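You operate a simulated robot arm through the tools that you are given. There is no shell and no other tool. Be economical: measure what you need, move in short steps, check, and stop when the job is done.

You are at the controls of a simulated two-armed robot. One attempt, no reset.

TASK
Take the orange rag from the top of the prep table and lay it out flat on the end of the inspection table.

Only the result counts: the job must be done as asked and must still hold three seconds after the hand-in. Knocking over, shifting, dropping, spilling or breaking anything else fails it.

THE ROBOT
Two 7-joint arms with two-finger parallel grippers on one trunk, on a base that drives. Base frame: it is fixed to the floor where the robot stands at the start and does not move with it; the origin is under the middle of the robot, x ahead of it, y to its left, z up. Lengths are in m, angles in degrees, forces in N, time in s.
The left shoulder is at the start at [0.07, 0.134, 1.126], the right one opposite. Places, roughly: end of the inspection table [0.6, -1.1, 0.8]. Payload 1.57 kg a hand.
The TCP of each hand is the grasp point between the finger pads, 0.03 m short of the fingertips. In the tool frame z runs along the fingers and y along their closing line. The gripper opens to 0.08 m. The fingers are 0.017 m wide and 0.012 m thick; the gripper's body (0.04 by 0.082 m) begins 0.08 m behind the TCP.
Orientation is that of the tool frame in the base frame, as a unit quaternion [w, x, y, z]. With the fingers straight down and closing along the base's y, the tool's x points along the base's -x, its y along +y and its z along -z.

THE INTERFACE
- The arms move only by the tool nudge_tool. It takes "left_steps", "right_steps" or both (then of equal length, played together; a hand with none holds still); each is a list of rows, each an object (a shift or turn left out is 0, a gripper value left out holds the last) with "travel": the shift along the base's x, y, z in m, a list of three; "delta_rot": the turn, a rotation vector about the base's x, y, z in degrees, a list of three; "grip": the opening in per cent of the stroke, from 0 (shut) to 100 (fully open). In form: [{"travel": [x, y, z], "delta_rot": [ax, ay, az], "grip": grip}, ...]. A call has 1 to 12 rows; each row shifts and turns the commanded pose from where the row before left it. Each row takes 0.2 s and may step no farther than 0.05 m and 8.6 degrees from the row before; otherwise, or with a gripper value out of range, the whole call is refused. Where a pose cannot be reached the arm comes as near as it can. A force on the tool above 40 N (or 10 N above the force at the start of the call, whichever is more), or a blocked arm, ends the call early, and 0.2 s more pass. The fingers move at their own pace (about 0.153 m/s each) and stop on an object; they squeeze with about 39 N. The grip force told is the motor's: it shows also when the fingers shut on nothing. Time passes only in rows, and 0.2 s behind the last, so rows that do not move let the fingers close. It gives the time, the measured TCP pose, the force on the tool (base axes), the opening and the grip force at its end, in the units of the frame above (readings bear some noise).
- Cameras (640 x 400 px; columns grow to the right, rows downward): "scene" is now at [0.1351, -0.0036, 1.3478]; the picture's right is [-0.04, -1.00, 0.00], its down [-0.64, 0.02, -0.77] and it looks along [0.76, -0.03, -0.64] (base axes); focal length 273 px, centre (320, 200). "left" rides on the left gripper at [0.072, 0.007, -0.122] in its tool frame; the picture's right is [-0.09, 1.00, 0.00], its down [-0.84, -0.08, -0.54] and it looks along [-0.54, -0.05, 0.84] (tool axes); focal length 238 px, centre (320, 200). "right" rides on the right gripper at [0.072, -0.007, -0.122] in its tool frame; the picture's right is [0.09, 1.00, 0.00], its down [-0.84, 0.08, -0.54] and it looks along [-0.54, 0.05, 0.84] (tool axes); focal length 238 px, centre (320, 200). There is no depth. A picture from a camera that has moved, and an enlarged one, comes with that camera's place and axes in the base frame and with its lens.
- snapshot(camera): a new picture of that camera. No time passes.
- raise_lower(by): slides the trunk up (or, below 0, down) by that many m; the arms and the scene camera ride with it, the base frame stays. It gives what a move gives, with no picture.
- steer(legs): drives the robot by 1 to 6 legs, each [ahead, left, turn to the left] in m, m and degrees, along the robot's own axes; the way and the turn of a leg run together, so that a leg with both is an arc; at most 1.5 m and 180 degrees a leg. The arms and the cameras ride along, it lands a little off, and it stops where it bumps. It gives what a move gives.
- pan_tilt(pan, tilt): turns the head with the scene camera to pan (to the left, within 86 degrees either way) and tilt (down, from -29 to 69), counted from straight ahead of the robot. It gives what a move gives.
- enlarge(camera, box): a new picture of the part [left, top, right, bottom] of that camera's present view, enlarged. No time passes.
- close_job(): hands the job in; it is judged then, once.

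Go step by step. Nothing tells you exact positions but the pictures and the camera data: compare them with the known pose of the tool, close in by small moves and look again before you grip or let go. The budget is 120 turns and 108 pictures, counting those below and the enlarged ones. Unless the task says otherwise, let go and move clear before handing in, and close with one line.

The tools are called after "Request:" by a JSON object that holds its "name" and its "arguments". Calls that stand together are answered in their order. nudge_tool: Moves the arms, as the interface text tells. Its arguments: {"type":"object","properties":{"left_steps":{"type":"array","items":{"type":"object","properties":{"travel":{"type":"array","items":{"type":"number"}},"delta_rot":{"type":"array","items":{"type":"number"}},"grip":{"type":"number"}}}},"right_steps":{"type":"array","items":{"type":"object","properties":{"travel":{"type":"array","items":{"type":"number"}},"delta_rot":{"type":"array","items":{"type":"number"}},"grip":{"type":"number"}}}}},"required":[]} The other tools are called the same way: raise_lower (by) slides the trunk up or down; steer (legs) drives the base; pan_tilt (pan, tilt) turns the head that bears the scene camera; snapshot (camera) takes a picture; enlarge (camera, box) takes an enlarged picture of a part of a camera's view; close_job () hands the job in.

At the start:

```text
time: 0.0
left_eef_pos: [0.474, 0.2562, 1.0666]
left_tool_rot: [0.0, -0.001, 1.0, 0.0]
left_contact_force: [-1.1, -0.6, 0.1]
left_grip_width: 0.0799
left_gripper_force: 0.1
right_eef_pos: [0.4665, -0.2092, 1.0719]
right_tool_rot: [0.0, 0.0, 1.0, 0.0]
right_contact_force: [0.2, 0.5, 0.2]
right_grip_width: 0.0801
right_gripper_force: 0.1
trunk travel left (down, up): [-0.7, 0.24]
robot x, y, heading: [-0.0003, -0.0037, -0.1]
head pan, tilt: [-2.2, 40.0]
```

scene: 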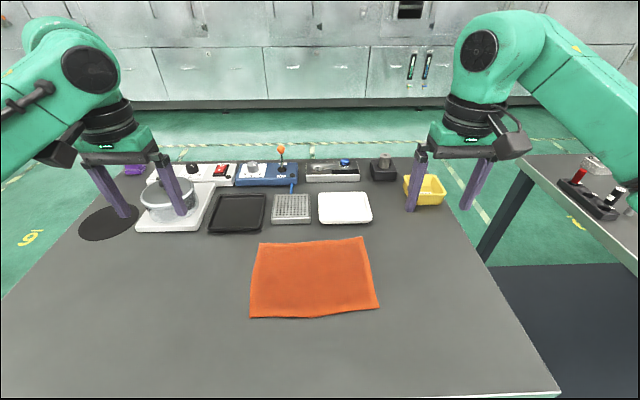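
right: 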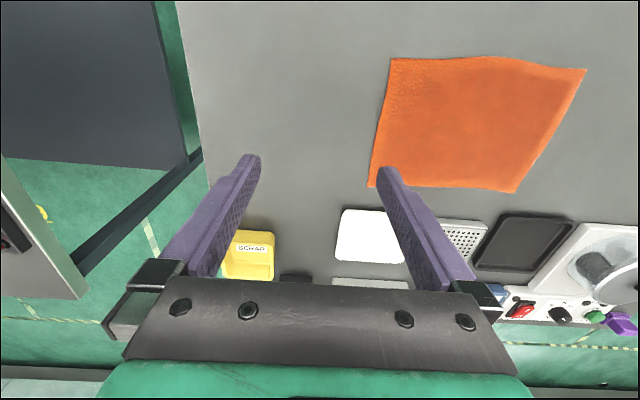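
left: 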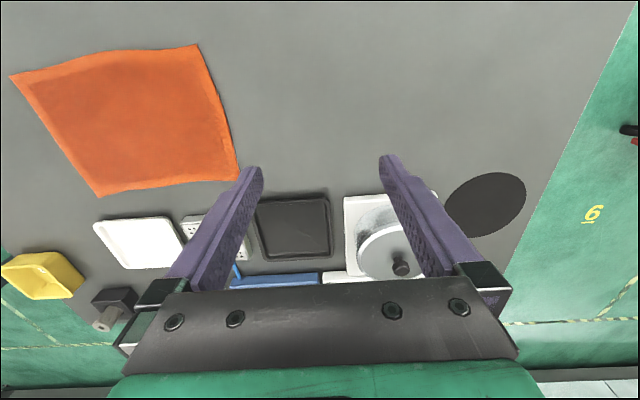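

The orange rag lies flat on the prep table, about x 0.41–0.62, y −0.14–0.14. Next I look at the inspection table on the right.

Request:
{"name": "pan_tilt", "arguments": {"pan": -65, "tilt": 35}}

Request:
{"name": "snapshot", "arguments": {"camera": "scene"}}

```text
time: 1.3
left_eef_pos: [0.4746, 0.2575, 1.0672]
left_tool_rot: [0.0, 0.0, 1.0, 0.0]
left_contact_force: [0.3, 0.1, 0.3]
left_grip_width: 0.0803
left_gripper_force: 0.1
right_eef_pos: [0.4662, -0.2095, 1.0714]
right_tool_rot: [0.0, 0.001, 1.0, 0.0]
right_contact_force: [-0.7, 0.4, 0.0]
right_grip_width: 0.08
right_gripper_force: 0.2
trunk travel left (down, up): [-0.7, 0.24]
robot x, y, heading: [0.0008, 0.0013, -0.1]
head pan, tilt: [-65.0, 35.0]
```

```text
104 pictures are left
camera scene: at [0.0875, -0.0802, 1.3554], right [-0.91, -0.42, 0.0], down [-0.24, 0.52, -0.82], along [0.35, -0.74, -0.57], focal length 273 px, centre (320, 200)
```

scene: 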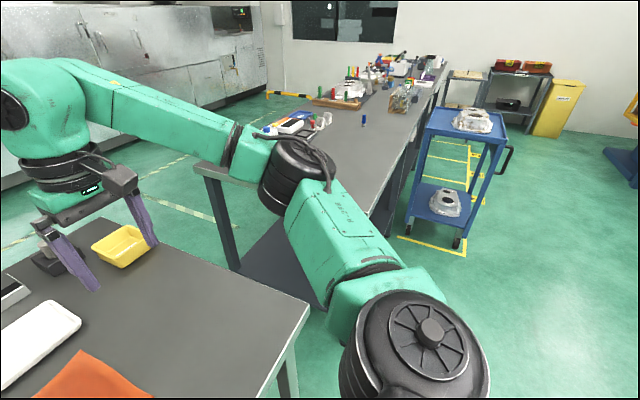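

The inspection table's free end spans roughly x 0.25–1.05, y −0.82 to −1.2, with its near edge in line with the prep table's, so a sideways drive will work. First I bring both hands above the near corners of the rag.

Request:
{"name": "nudge_tool", "arguments": {"left_steps": [{"travel": [-0.008, -0.028, -0.033], "grip": 50}, {"travel": [-0.008, -0.028, -0.033]}, {"travel": [-0.008, -0.028, -0.033]}, {"travel": [-0.008, -0.028, -0.033]}, {"travel": [-0.008, -0.028, -0.033]}, {}], "right_steps": [{"travel": [-0.005, 0.018, -0.034], "grip": 50}, {"travel": [-0.005, 0.018, -0.034]}, {"travel": [-0.005, 0.018, -0.034]}, {"travel": [-0.005, 0.018, -0.034]}, {"travel": [-0.005, 0.018, -0.034]}, {}]}}

Request:
{"name": "pan_tilt", "arguments": {"pan": 0, "tilt": 50}}

Request:
{"name": "snapshot", "arguments": {"camera": "scene"}}

Request:
{"name": "snapshot", "arguments": {"camera": "right"}}

Request:
{"name": "snapshot", "arguments": {"camera": "left"}}

```text
time: 2.7
left_eef_pos: [0.433, 0.1187, 0.9011]
left_tool_rot: [-0.001, -0.001, 1.0, -0.001]
left_contact_force: [0.2, 0.4, -0.1]
left_grip_width: 0.0402
left_gripper_force: 0.1
right_eef_pos: [0.4386, -0.1182, 0.9006]
right_tool_rot: [0.0, 0.0, 1.0, 0.0]
right_contact_force: [0.2, 0.4, -0.3]
right_grip_width: 0.0403
right_gripper_force: 0.0
trunk travel left (down, up): [-0.7, 0.24]
robot x, y, heading: [-0.0009, -0.0007, 0.0]
head pan, tilt: [-65.0, 35.0]
```

```text
time: 4.1
left_eef_pos: [0.4349, 0.1184, 0.9]
left_tool_rot: [0.0, -0.001, 1.0, 0.0]
left_contact_force: [-0.3, 0.8, 0.5]
left_grip_width: 0.0401
left_gripper_force: 0.0
right_eef_pos: [0.4393, -0.118, 0.9014]
right_tool_rot: [0.0, 0.0, 1.0, 0.0]
right_contact_force: [-0.4, -0.2, 0.5]
right_grip_width: 0.04
right_gripper_force: 0.0
trunk travel left (down, up): [-0.7, 0.24]
robot x, y, heading: [-0.0014, -0.002, 0.2]
head pan, tilt: [0.0, 50.0]
```

```text
103 pictures are left
camera scene: at [0.1272, -0.0005, 1.3336], right [0.0, -1.0, 0.0], down [-0.77, 0.0, -0.64], along [0.64, 0.0, -0.77], focal length 273 px, centre (320, 200)
```

scene: 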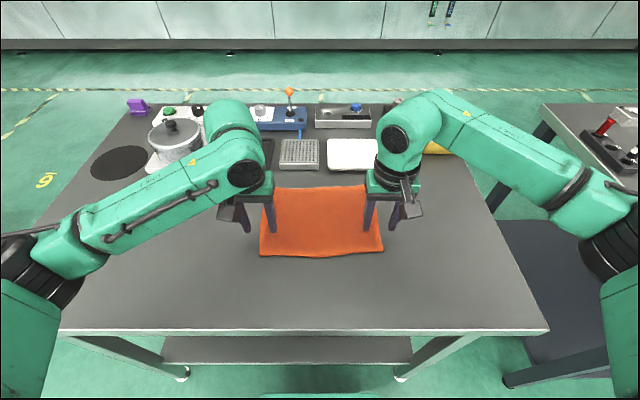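

```text
102 pictures are left
camera right: at [0.3677, -0.1261, 1.0224], right [-0.09, 1.0, 0.0], down [0.84, 0.08, 0.54], along [0.54, 0.05, -0.84], focal length 238 px, centre (320, 200)
```

right: 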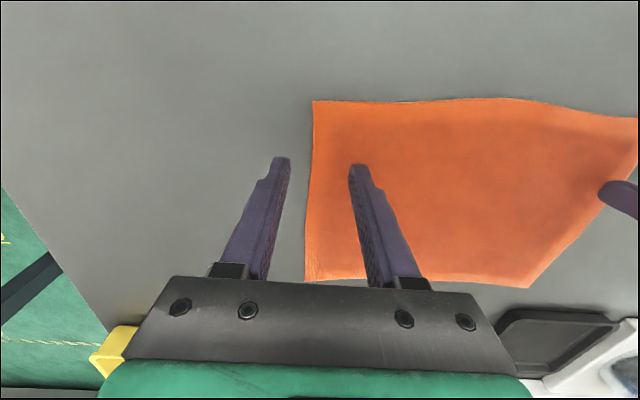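

```text
101 pictures are left
camera left: at [0.3625, 0.124, 1.0249], right [0.09, 1.0, 0.0], down [0.84, -0.08, 0.54], along [0.54, -0.05, -0.84], focal length 238 px, centre (320, 200)
```

left: 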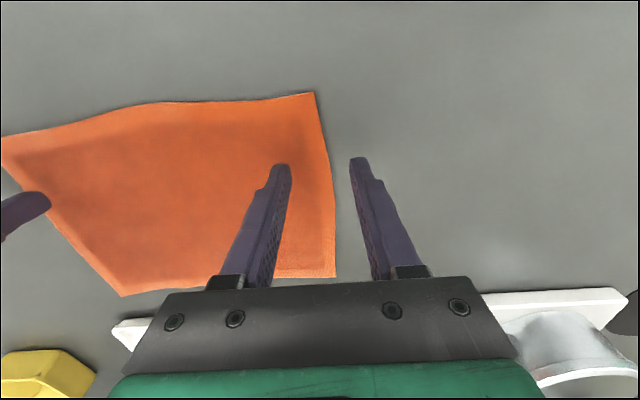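

The gripper cameras put the near corners at about (0.407, −0.129) and (0.395, 0.117); the rag is about 0.245 m square. I move both hands just inside those corners and lower to a hover.

Request:
{"name": "nudge_tool", "arguments": {"left_steps": [{"travel": [-0.017, -0.028, -0.01], "grip": 40}, {"travel": [0, 0, -0.03]}, {"travel": [0, 0, -0.015]}, {}], "right_steps": [{"travel": [-0.017, 0.021, -0.01], "grip": 40}, {"travel": [0, 0, -0.03]}, {"travel": [0, 0, -0.016]}, {}]}}

Request:
{"name": "snapshot", "arguments": {"camera": "right"}}

Request:
{"name": "snapshot", "arguments": {"camera": "left"}}

```text
time: 4.7
left_eef_pos: [0.4162, 0.0893, 0.8821]
left_tool_rot: [0.012, -0.002, 1.0, -0.002]
left_contact_force: [-5.8, 0.5, 19.3]
left_grip_width: 0.0318
left_gripper_force: 0.0
right_eef_pos: [0.4222, -0.0979, 0.8837]
right_tool_rot: [0.006, 0.0, 1.0, 0.005]
right_contact_force: [-5.7, -1.3, 18.5]
right_grip_width: 0.0318
right_gripper_force: 0.0
trunk travel left (down, up): [-0.7, 0.24]
robot x, y, heading: [0.0008, -0.0006, -0.0]
head pan, tilt: [0.0, 50.0]
stopped in row 2 (right hand): the force on the tool passed its limit (the readings are from after the stop); the commanded pose is now the measured one
```

```text
100 pictures are left
camera right: at [0.3496, -0.106, 1.003], right [-0.09, 1.0, 0.01], down [0.83, 0.07, 0.55], along [0.55, 0.06, -0.83], focal length 238 px, centre (320, 200)
```

right: 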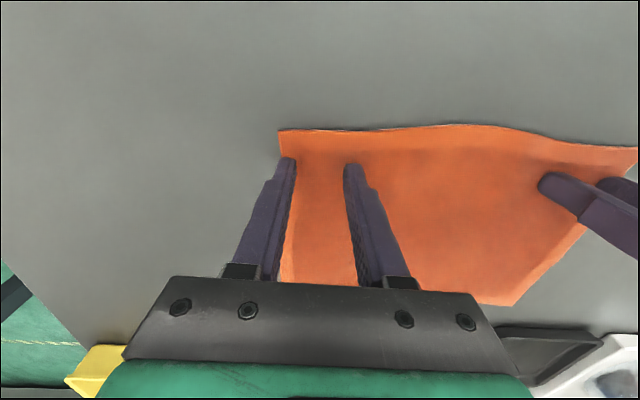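

```text
99 pictures are left
camera left: at [0.3416, 0.0956, 1.0046], right [0.09, 1.0, 0.0], down [0.82, -0.07, 0.56], along [0.56, -0.05, -0.83], focal length 238 px, centre (320, 200)
```

left: 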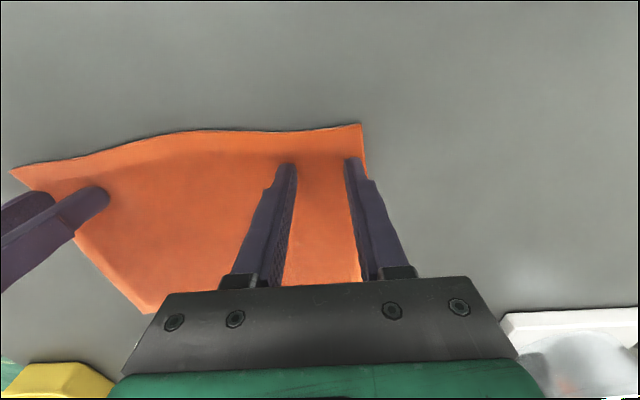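

Contact came at TCP z ≈ 0.883, so the real surface is near z 0.853, which also makes both cameras agree. I lift a bit, shift both hands 8 mm inward so both fingers are on the cloth, and set down again.

Request:
{"name": "nudge_tool", "arguments": {"left_steps": [{"travel": [0, 0, 0.015], "delta_rot": [0, 1.4, 0], "grip": 40}, {"travel": [0, -0.008, 0]}, {"travel": [0, 0, -0.008]}, {"travel": [0, 0, -0.005]}, {}], "right_steps": [{"travel": [0, 0, 0.015], "delta_rot": [0, 0.7, 0], "grip": 40}, {"travel": [0, 0.008, 0]}, {"travel": [0, 0, -0.008]}, {"travel": [0, 0, -0.006]}, {}]}}

```text
time: 5.9
left_eef_pos: [0.4183, 0.0819, 0.8833]
left_tool_rot: [-0.002, -0.002, 1.0, -0.001]
left_contact_force: [1.1, 0.0, 6.7]
left_grip_width: 0.032
left_gripper_force: 0.2
right_eef_pos: [0.4265, -0.0895, 0.8833]
right_tool_rot: [0.001, 0.001, 1.0, 0.004]
right_contact_force: [4.8, -0.5, 24.4]
right_grip_width: 0.0318
right_gripper_force: 0.0
trunk travel left (down, up): [-0.7, 0.24]
robot x, y, heading: [0.0023, -0.0012, -0.2]
head pan, tilt: [0.0, 50.0]
```

Both hands rest on the cloth. I ease the right one slightly and close both.

Request:
{"name": "nudge_tool", "arguments": {"left_steps": [{"travel": [0, 0, -0.001]}, {"grip": 0}, {}, {}], "right_steps": [{"travel": [0, 0, 0.002]}, {"grip": 0}, {}, {}]}}

Request:
{"name": "snapshot", "arguments": {"camera": "right"}}

Request:
{"name": "snapshot", "arguments": {"camera": "left"}}

```text
time: 6.9
left_eef_pos: [0.417, 0.0828, 0.8823]
left_tool_rot: [0.0, -0.001, 1.0, -0.003]
left_contact_force: [2.4, -11.4, 26.1]
left_grip_width: 0.0041
left_gripper_force: 25.0
right_eef_pos: [0.4234, -0.0886, 0.8839]
right_tool_rot: [0.0, 0.0, 1.0, 0.003]
right_contact_force: [-1.5, 14.0, 5.0]
right_grip_width: 0.004
right_gripper_force: 25.0
trunk travel left (down, up): [-0.7, 0.24]
robot x, y, heading: [-0.0027, 0.0038, -0.1]
head pan, tilt: [0.0, 50.0]
```

```text
98 pictures are left
camera right: at [0.3522, -0.0979, 1.0047], right [-0.09, 1.0, 0.01], down [0.84, 0.07, 0.54], along [0.54, 0.06, -0.84], focal length 238 px, centre (320, 200)
```

right: 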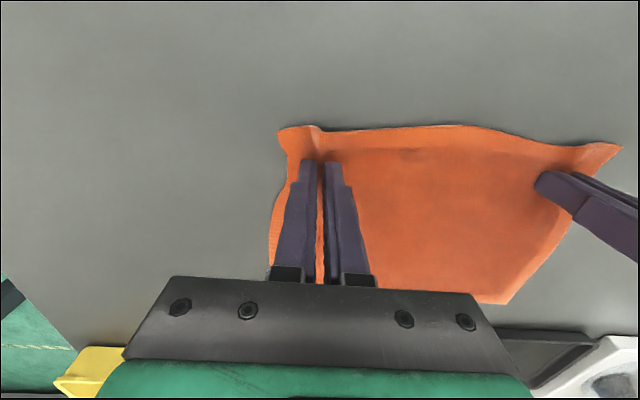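

```text
97 pictures are left
camera left: at [0.3454, 0.0878, 1.0063], right [0.09, 1.0, -0.01], down [0.84, -0.07, 0.54], along [0.54, -0.05, -0.84], focal length 238 px, centre (320, 200)
```

left: 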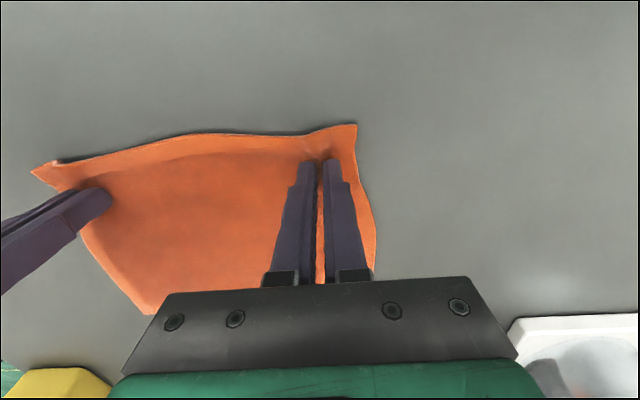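

Both hands hold a fold of cloth (4 mm between pads). I lift slowly.

Request:
{"name": "nudge_tool", "arguments": {"left_steps": [{"travel": [0, 0, 0.015]}, {"travel": [0, 0, 0.02]}, {"travel": [0, 0, 0.025]}, {"travel": [-0.005, 0, 0.03]}, {"travel": [-0.005, 0, 0.03]}, {"travel": [0, 0, 0.03]}, {"travel": [0, 0, 0.03]}, {"travel": [0, 0, 0.03]}, {"travel": [0, 0, 0.03]}, {}], "right_steps": [{"travel": [0, 0, 0.015]}, {"travel": [0, 0, 0.02]}, {"travel": [0, 0, 0.025]}, {"travel": [-0.005, 0, 0.03]}, {"travel": [-0.005, 0, 0.03]}, {"travel": [0, 0, 0.03]}, {"travel": [0, 0, 0.03]}, {"travel": [0, 0, 0.03]}, {"travel": [0, 0, 0.03]}, {}]}}

Request:
{"name": "snapshot", "arguments": {"camera": "scene"}}

```text
time: 9.1
left_eef_pos: [0.409, 0.0816, 1.12]
left_tool_rot: [-0.004, -0.001, 1.0, -0.002]
left_contact_force: [2.6, -15.7, -0.7]
left_grip_width: 0.0042
left_gripper_force: 24.3
right_eef_pos: [0.4174, -0.0922, 1.1208]
right_tool_rot: [-0.002, -0.001, 1.0, 0.004]
right_contact_force: [-0.3, 15.3, -0.8]
right_grip_width: 0.0041
right_gripper_force: 24.4
trunk travel left (down, up): [-0.7, 0.24]
robot x, y, heading: [0.0017, 0.0024, -0.3]
head pan, tilt: [0.0, 50.0]
```

```text
96 pictures are left
camera scene: at [0.128, -0.0005, 1.3336], right [0.0, -1.0, 0.0], down [-0.77, 0.0, -0.64], along [0.64, 0.0, -0.77], focal length 273 px, centre (320, 200)
```

scene: 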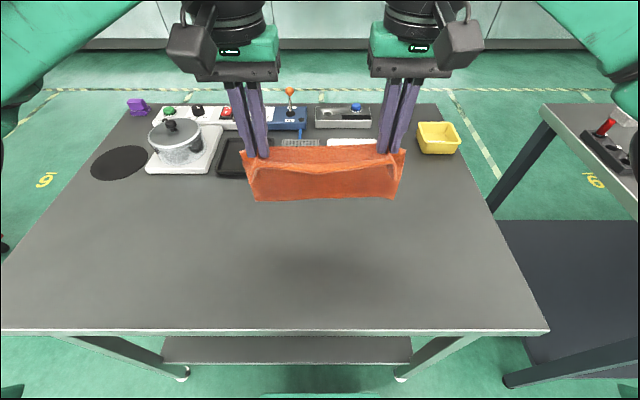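

The rag is lifted cleanly, but slightly over-tensioned (15 N), so I bring the hands together a little and then drive sideways to the right.

Request:
{"name": "nudge_tool", "arguments": {"left_steps": [{"travel": [0, -0.005, 0.01]}, {}], "right_steps": [{"travel": [0, 0.005, 0.01]}, {}]}}

Request:
{"name": "steer", "arguments": {"legs": [[0, -0.5, 0]]}}

Request:
{"name": "snapshot", "arguments": {"camera": "scene"}}

```text
time: 9.7
left_eef_pos: [0.4099, 0.0767, 1.1291]
left_tool_rot: [-0.004, -0.003, 1.0, 0.0]
left_contact_force: [-0.5, -1.8, -0.1]
left_grip_width: 0.0038
left_gripper_force: 24.9
right_eef_pos: [0.4176, -0.0855, 1.1311]
right_tool_rot: [-0.002, 0.001, 1.0, 0.003]
right_contact_force: [0.1, 0.3, 0.3]
right_grip_width: 0.0037
right_gripper_force: 24.6
trunk travel left (down, up): [-0.7, 0.24]
robot x, y, heading: [0.0031, 0.0036, -0.1]
head pan, tilt: [0.0, 50.0]
```

```text
time: 12.6
left_eef_pos: [0.4083, -0.4153, 1.1293]
left_tool_rot: [-0.004, -0.004, 1.0, 0.0]
left_contact_force: [0.4, 0.0, 0.3]
left_grip_width: 0.0039
left_gripper_force: 24.9
right_eef_pos: [0.4187, -0.5773, 1.131]
right_tool_rot: [-0.002, -0.001, 1.0, 0.002]
right_contact_force: [0.4, 1.0, -0.4]
right_grip_width: 0.0038
right_gripper_force: 24.6
trunk travel left (down, up): [-0.7, 0.24]
robot x, y, heading: [0.0009, -0.4918, 0.1]
head pan, tilt: [0.0, 50.0]
```

```text
95 pictures are left
camera scene: at [0.128, -0.4931, 1.3336], right [0.0, -1.0, 0.0], down [-0.77, 0.0, -0.64], along [0.64, 0.0, -0.77], focal length 273 px, centre (320, 200)
```

scene: 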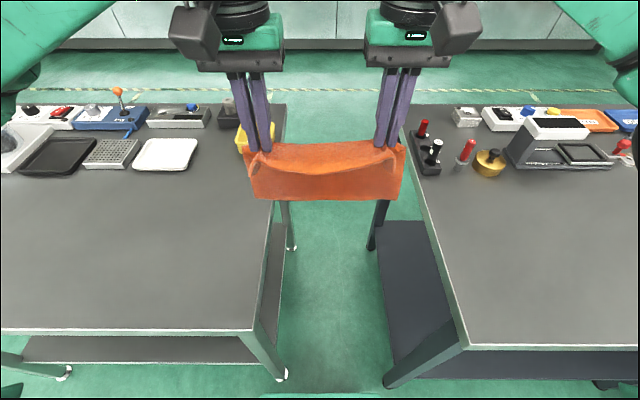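

The inspection table has items only at its back (x ≥ 0.6); the area in front of them is free. I drive on to about y −1.05.

Request:
{"name": "steer", "arguments": {"legs": [[0, -0.55, 0]]}}

Request:
{"name": "snapshot", "arguments": {"camera": "scene"}}

```text
time: 15.8
left_eef_pos: [0.4097, -0.9733, 1.1295]
left_tool_rot: [-0.004, -0.001, 1.0, -0.001]
left_contact_force: [-0.7, -0.6, -0.6]
left_grip_width: 0.0039
left_gripper_force: 25.3
right_eef_pos: [0.4186, -1.1353, 1.1306]
right_tool_rot: [-0.002, 0.001, 1.0, 0.002]
right_contact_force: [-0.2, 0.8, 0.2]
right_grip_width: 0.0036
right_gripper_force: 24.3
trunk travel left (down, up): [-0.7, 0.24]
robot x, y, heading: [-0.0026, -1.0522, 0.0]
head pan, tilt: [0.0, 50.0]
```

```text
94 pictures are left
camera scene: at [0.1286, -1.0503, 1.3336], right [0.0, -1.0, 0.0], down [-0.77, 0.0, -0.64], along [0.64, 0.0, -0.77], focal length 273 px, centre (320, 200)
```

scene: 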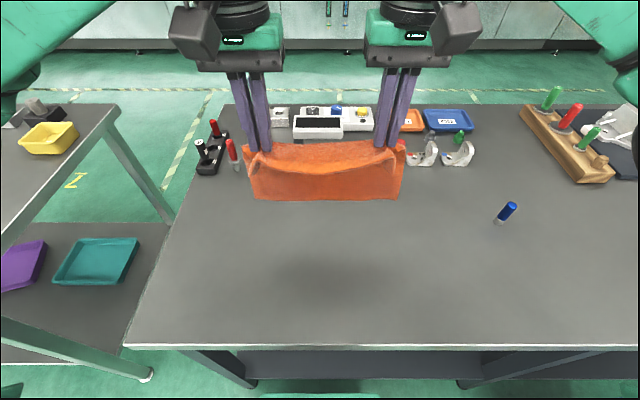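

The rag hangs over a clear stretch of the inspection table. I move the hands forward to x ≈ 0.535 and lower until the hanging edge is just above the table.

Request:
{"name": "nudge_tool", "arguments": {"left_steps": [{"travel": [0.025, 0, 0]}, {"travel": [0.025, 0, 0]}, {"travel": [0.025, 0, 0]}, {"travel": [0.025, 0, -0.01]}, {"travel": [0.025, 0, -0.02]}, {"travel": [0, 0, -0.02]}, {"travel": [0, 0, -0.02]}, {"travel": [0, 0, -0.02]}, {}, {}], "right_steps": [{"travel": [0.0235, 0, 0]}, {"travel": [0.0235, 0, 0]}, {"travel": [0.0235, 0, 0]}, {"travel": [0.0235, 0, -0.01]}, {"travel": [0.0235, 0, -0.02]}, {"travel": [0, 0, -0.02]}, {"travel": [0, 0, -0.02]}, {"travel": [0, 0, -0.02]}, {}, {}]}}

Request:
{"name": "snapshot", "arguments": {"camera": "scene"}}

Request:
{"name": "snapshot", "arguments": {"camera": "left"}}

```text
time: 18.0
left_eef_pos: [0.5363, -0.9745, 1.0386]
left_tool_rot: [-0.004, -0.001, 1.0, -0.002]
left_contact_force: [0.7, -0.3, -0.3]
left_grip_width: 0.0039
left_gripper_force: 24.5
right_eef_pos: [0.536, -1.1341, 1.041]
right_tool_rot: [-0.002, 0.001, 1.0, 0.003]
right_contact_force: [-0.6, 1.0, -0.4]
right_grip_width: 0.0039
right_gripper_force: 24.5
trunk travel left (down, up): [-0.7, 0.24]
robot x, y, heading: [-0.002, -1.0516, 0.1]
head pan, tilt: [0.0, 50.0]
```

```text
93 pictures are left
camera scene: at [0.1288, -1.051, 1.3336], right [0.0, -1.0, 0.0], down [-0.77, 0.0, -0.64], along [0.64, 0.0, -0.77], focal length 273 px, centre (320, 200)
```

scene: 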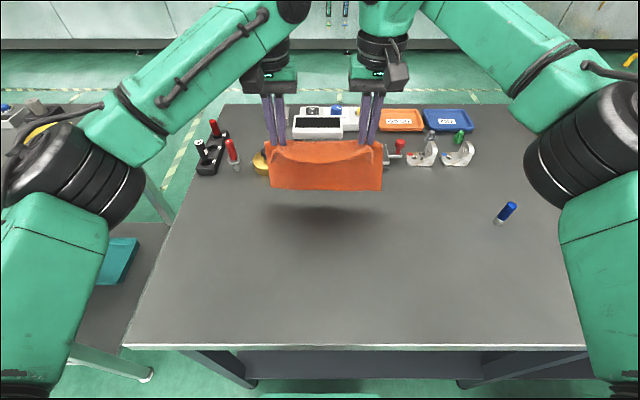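

```text
92 pictures are left
camera left: at [0.4658, -0.969, 1.163], right [0.09, 1.0, 0.0], down [0.84, -0.07, 0.53], along [0.53, -0.05, -0.84], focal length 238 px, centre (320, 200)
```

left: 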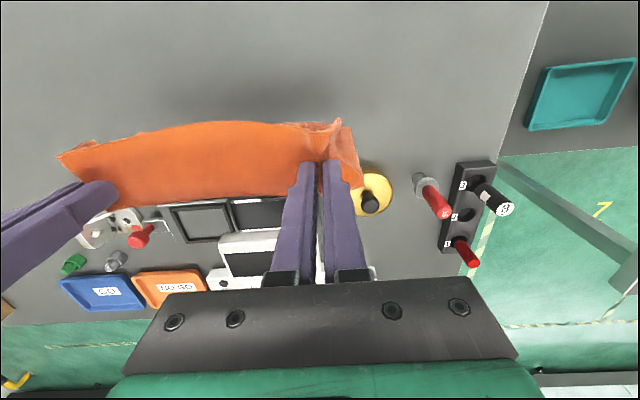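

The lower edge is about 3 cm above the table at x ≈ 0.535, with the nearest item (gold) starting around x 0.62. I touch down and lay the rag out by moving back while lowering.

Request:
{"name": "nudge_tool", "arguments": {"left_steps": [{"travel": [0, 0.001, -0.012]}, {"travel": [0, 0.001, -0.012]}, {"travel": [-0.006, 0.001, -0.008]}, {"travel": [-0.01, 0, -0.01]}, {"travel": [-0.012, 0, -0.01]}, {"travel": [-0.012, 0, -0.01]}, {"travel": [-0.012, 0, -0.01]}, {"travel": [-0.012, 0, -0.01]}, {}, {}], "right_steps": [{"travel": [0, -0.001, -0.013]}, {"travel": [0, -0.001, -0.013]}, {"travel": [-0.006, -0.001, -0.008]}, {"travel": [-0.01, 0, -0.01]}, {"travel": [-0.012, 0, -0.01]}, {"travel": [-0.012, 0, -0.01]}, {"travel": [-0.012, 0, -0.01]}, {"travel": [-0.012, 0, -0.01]}, {}, {}]}}

Request:
{"name": "snapshot", "arguments": {"camera": "scene"}}

Request:
{"name": "snapshot", "arguments": {"camera": "left"}}

```text
time: 20.2
left_eef_pos: [0.4721, -0.9701, 0.956]
left_tool_rot: [-0.004, -0.002, 1.0, -0.001]
left_contact_force: [0.8, -8.5, -0.4]
left_grip_width: 0.004
left_gripper_force: 24.4
right_eef_pos: [0.472, -1.1401, 0.9582]
right_tool_rot: [-0.002, 0.0, 1.0, 0.003]
right_contact_force: [0.1, 8.7, -0.7]
right_grip_width: 0.0041
right_gripper_force: 24.7
trunk travel left (down, up): [-0.7, 0.24]
robot x, y, heading: [0.002, -1.0499, -0.2]
head pan, tilt: [0.0, 50.0]
```

```text
91 pictures are left
camera scene: at [0.1287, -1.051, 1.3336], right [0.0, -1.0, 0.0], down [-0.77, 0.0, -0.64], along [0.64, 0.0, -0.77], focal length 273 px, centre (320, 200)
```

scene: 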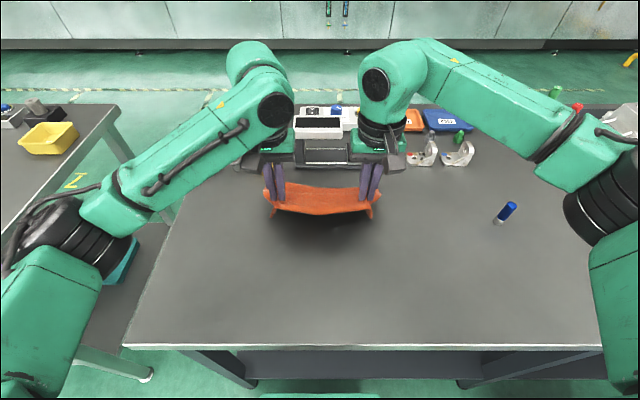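

```text
90 pictures are left
camera left: at [0.4013, -0.9642, 1.0822], right [0.09, 1.0, 0.0], down [0.84, -0.07, 0.54], along [0.53, -0.05, -0.84], focal length 238 px, centre (320, 200)
```

left: 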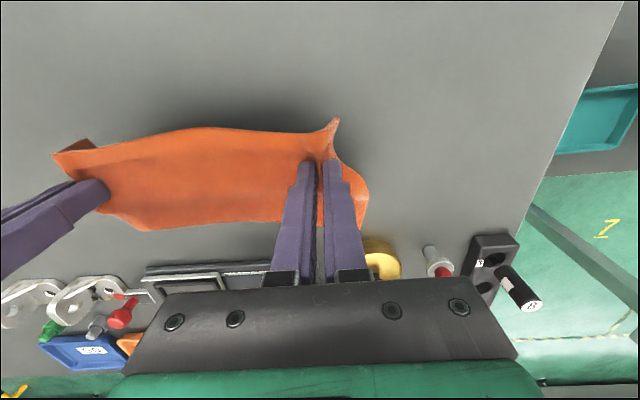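

The far edge is down and the cloth slopes back to the hands as intended. I continue the same motion to the table.

Request:
{"name": "nudge_tool", "arguments": {"left_steps": [{"travel": [-0.012, -0.001, -0.01]}, {"travel": [-0.012, -0.001, -0.01]}, {"travel": [-0.012, 0, -0.01]}, {"travel": [-0.012, 0, -0.01]}, {"travel": [-0.012, 0, -0.01]}, {"travel": [-0.012, 0, -0.01]}, {"travel": [-0.008, 0, -0.006]}, {}], "right_steps": [{"travel": [-0.012, 0.001, -0.01]}, {"travel": [-0.012, 0.001, -0.01]}, {"travel": [-0.012, 0, -0.01]}, {"travel": [-0.012, 0, -0.01]}, {"travel": [-0.012, 0, -0.01]}, {"travel": [-0.012, 0, -0.01]}, {"travel": [-0.008, 0, -0.007]}, {}]}}

Request:
{"name": "snapshot", "arguments": {"camera": "scene"}}

Request:
{"name": "snapshot", "arguments": {"camera": "left"}}

Request:
{"name": "snapshot", "arguments": {"camera": "right"}}

```text
time: 22.0
left_eef_pos: [0.3921, -0.9734, 0.8919]
left_tool_rot: [-0.004, -0.002, 1.0, -0.001]
left_contact_force: [0.6, -1.7, 0.3]
left_grip_width: 0.0039
left_gripper_force: 24.4
right_eef_pos: [0.393, -1.1368, 0.8906]
right_tool_rot: [-0.002, 0.0, 1.0, 0.003]
right_contact_force: [0.1, 2.2, 0.4]
right_grip_width: 0.0037
right_gripper_force: 24.6
trunk travel left (down, up): [-0.7, 0.24]
robot x, y, heading: [0.0033, -1.0546, -0.2]
head pan, tilt: [0.0, 50.0]
```

```text
89 pictures are left
camera scene: at [0.1288, -1.051, 1.3336], right [0.0, -1.0, 0.0], down [-0.77, 0.0, -0.64], along [0.64, 0.0, -0.77], focal length 273 px, centre (320, 200)
```

scene: 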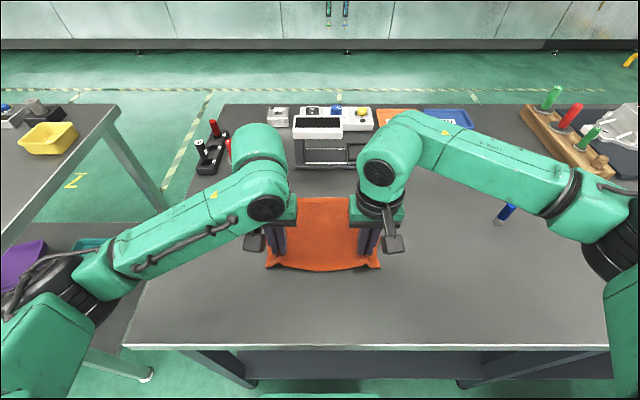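

```text
88 pictures are left
camera left: at [0.3223, -0.9674, 1.0163], right [0.09, 1.0, 0.0], down [0.84, -0.07, 0.53], along [0.53, -0.05, -0.84], focal length 238 px, centre (320, 200)
```

left: 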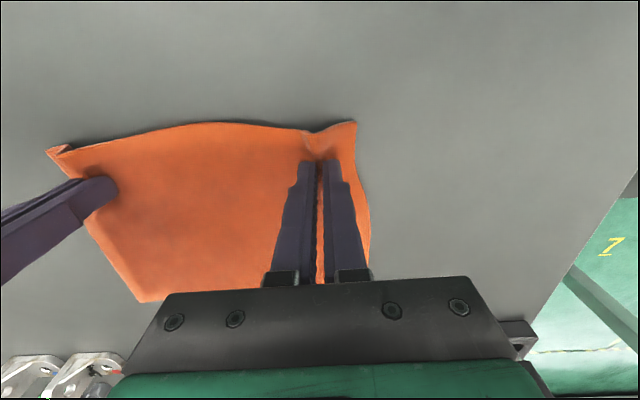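

```text
87 pictures are left
camera right: at [0.3212, -1.1448, 1.012], right [-0.09, 1.0, 0.01], down [0.84, 0.07, 0.54], along [0.54, 0.05, -0.84], focal length 238 px, centre (320, 200)
```

right: 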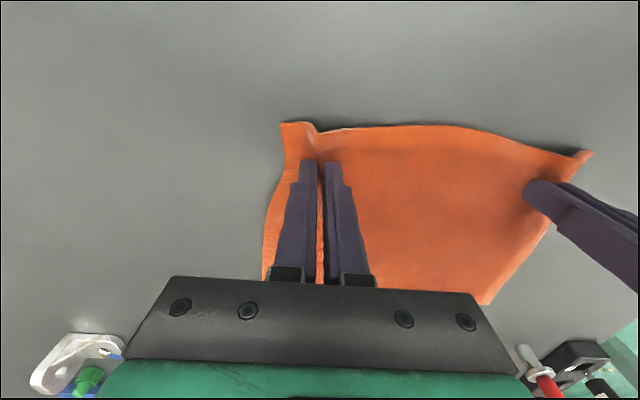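

The rag lies nearly flat with only the pinched folds left. I set the hands down, keep light outward tension, and open.

Request:
{"name": "nudge_tool", "arguments": {"left_steps": [{"travel": [-0.005, 0.002, -0.006]}, {"travel": [0, 0.001, -0.002]}, {}, {"grip": 45}, {}, {}], "right_steps": [{"travel": [-0.005, -0.002, -0.005]}, {"travel": [0, -0.001, -0.002]}, {}, {"grip": 45}, {}, {}]}}

Request:
{"name": "snapshot", "arguments": {"camera": "left"}}

Request:
{"name": "snapshot", "arguments": {"camera": "right"}}

```text
time: 23.4
left_eef_pos: [0.3879, -0.9707, 0.8832]
left_tool_rot: [-0.003, -0.002, 1.0, -0.001]
left_contact_force: [-0.7, 0.1, 2.0]
left_grip_width: 0.0353
left_gripper_force: 0.2
right_eef_pos: [0.387, -1.1389, 0.8834]
right_tool_rot: [-0.001, 0.002, 1.0, 0.003]
right_contact_force: [-0.1, 0.0, 3.2]
right_grip_width: 0.0345
right_gripper_force: 0.2
trunk travel left (down, up): [-0.7, 0.24]
robot x, y, heading: [0.0045, -1.0496, 0.0]
head pan, tilt: [0.0, 50.0]
```

```text
86 pictures are left
camera left: at [0.3166, -0.9639, 1.0085], right [0.09, 1.0, 0.0], down [0.84, -0.07, 0.54], along [0.53, -0.05, -0.84], focal length 238 px, centre (320, 200)
```

left: 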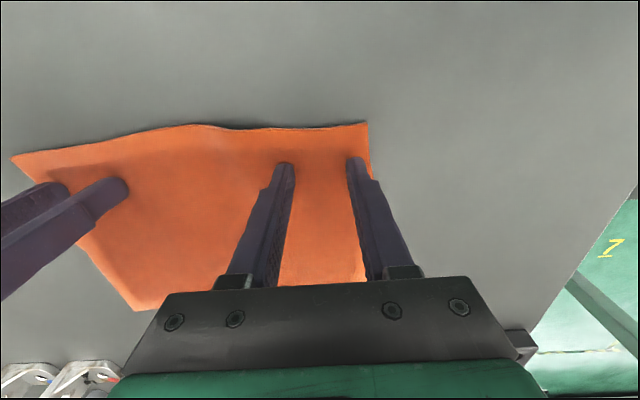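

```text
85 pictures are left
camera right: at [0.3163, -1.1476, 1.0053], right [-0.09, 1.0, 0.01], down [0.84, 0.07, 0.54], along [0.54, 0.05, -0.84], focal length 238 px, centre (320, 200)
```

right: 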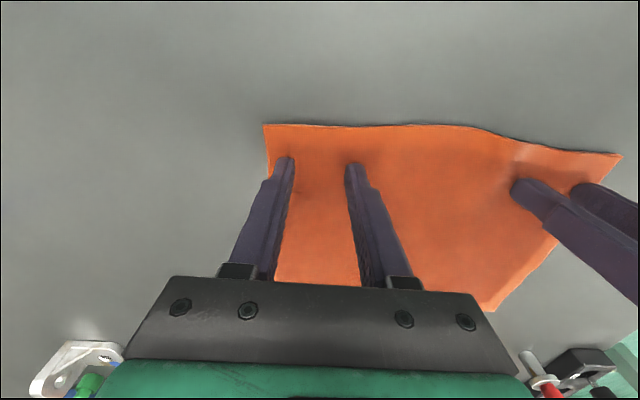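

The folds opened out flat. I raise both hands straight up and check the whole rag.

Request:
{"name": "nudge_tool", "arguments": {"left_steps": [{"travel": [0, 0, 0.01]}, {"travel": [0, 0, 0.02]}, {"travel": [0, 0.02, 0.04]}, {"travel": [0, 0.03, 0.04]}, {"travel": [0, 0.03, 0.04]}, {"travel": [0, 0.03, 0.04]}, {}], "right_steps": [{"travel": [0, 0, 0.01]}, {"travel": [0, 0, 0.02]}, {"travel": [0, -0.02, 0.04]}, {"travel": [0, -0.03, 0.04]}, {"travel": [0, -0.03, 0.04]}, {"travel": [0, -0.03, 0.04]}, {}]}}

Request:
{"name": "snapshot", "arguments": {"camera": "scene"}}

Request:
{"name": "snapshot", "arguments": {"camera": "left"}}

```text
time: 25.0
left_eef_pos: [0.3856, -0.8577, 1.0759]
left_tool_rot: [-0.005, -0.002, 1.0, -0.001]
left_contact_force: [-0.2, 0.6, -0.3]
left_grip_width: 0.036
left_gripper_force: 0.1
right_eef_pos: [0.388, -1.2477, 1.0718]
right_tool_rot: [-0.003, 0.0, 1.0, 0.005]
right_contact_force: [0.7, 0.4, -0.2]
right_grip_width: 0.0358
right_gripper_force: 0.1
trunk travel left (down, up): [-0.7, 0.24]
robot x, y, heading: [0.0045, -1.0516, -0.0]
head pan, tilt: [0.0, 50.0]
```

```text
84 pictures are left
camera scene: at [0.1297, -1.051, 1.3335], right [0.0, -1.0, 0.0], down [-0.77, 0.0, -0.64], along [0.64, 0.0, -0.77], focal length 273 px, centre (320, 200)
```

scene: 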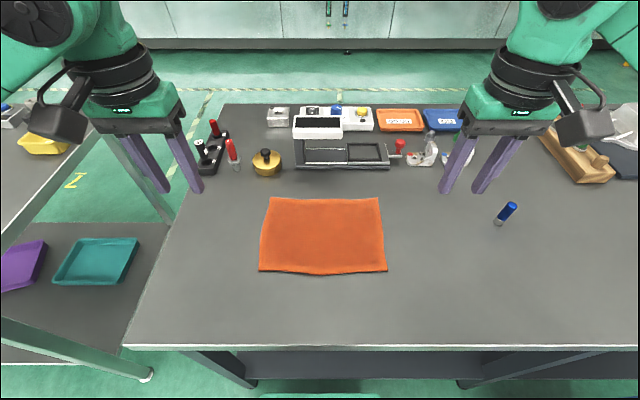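

```text
83 pictures are left
camera left: at [0.3163, -0.8519, 1.2002], right [0.09, 1.0, 0.0], down [0.84, -0.07, 0.53], along [0.53, -0.05, -0.85], focal length 238 px, centre (320, 200)
```

left: 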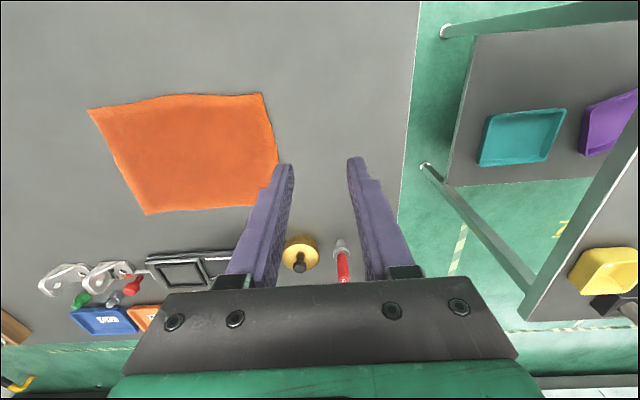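

The rag lies flat and unfolded on the end of the inspection table. Nothing else moved, and both hands are clear, so I hand in.

Request:
{"name": "close_job", "arguments": {}}

```text
The job is handed in.
```

The orange rag is laid out flat on the end of the inspection table, both hands are clear of it, and the pictures show nothing else disturbed.
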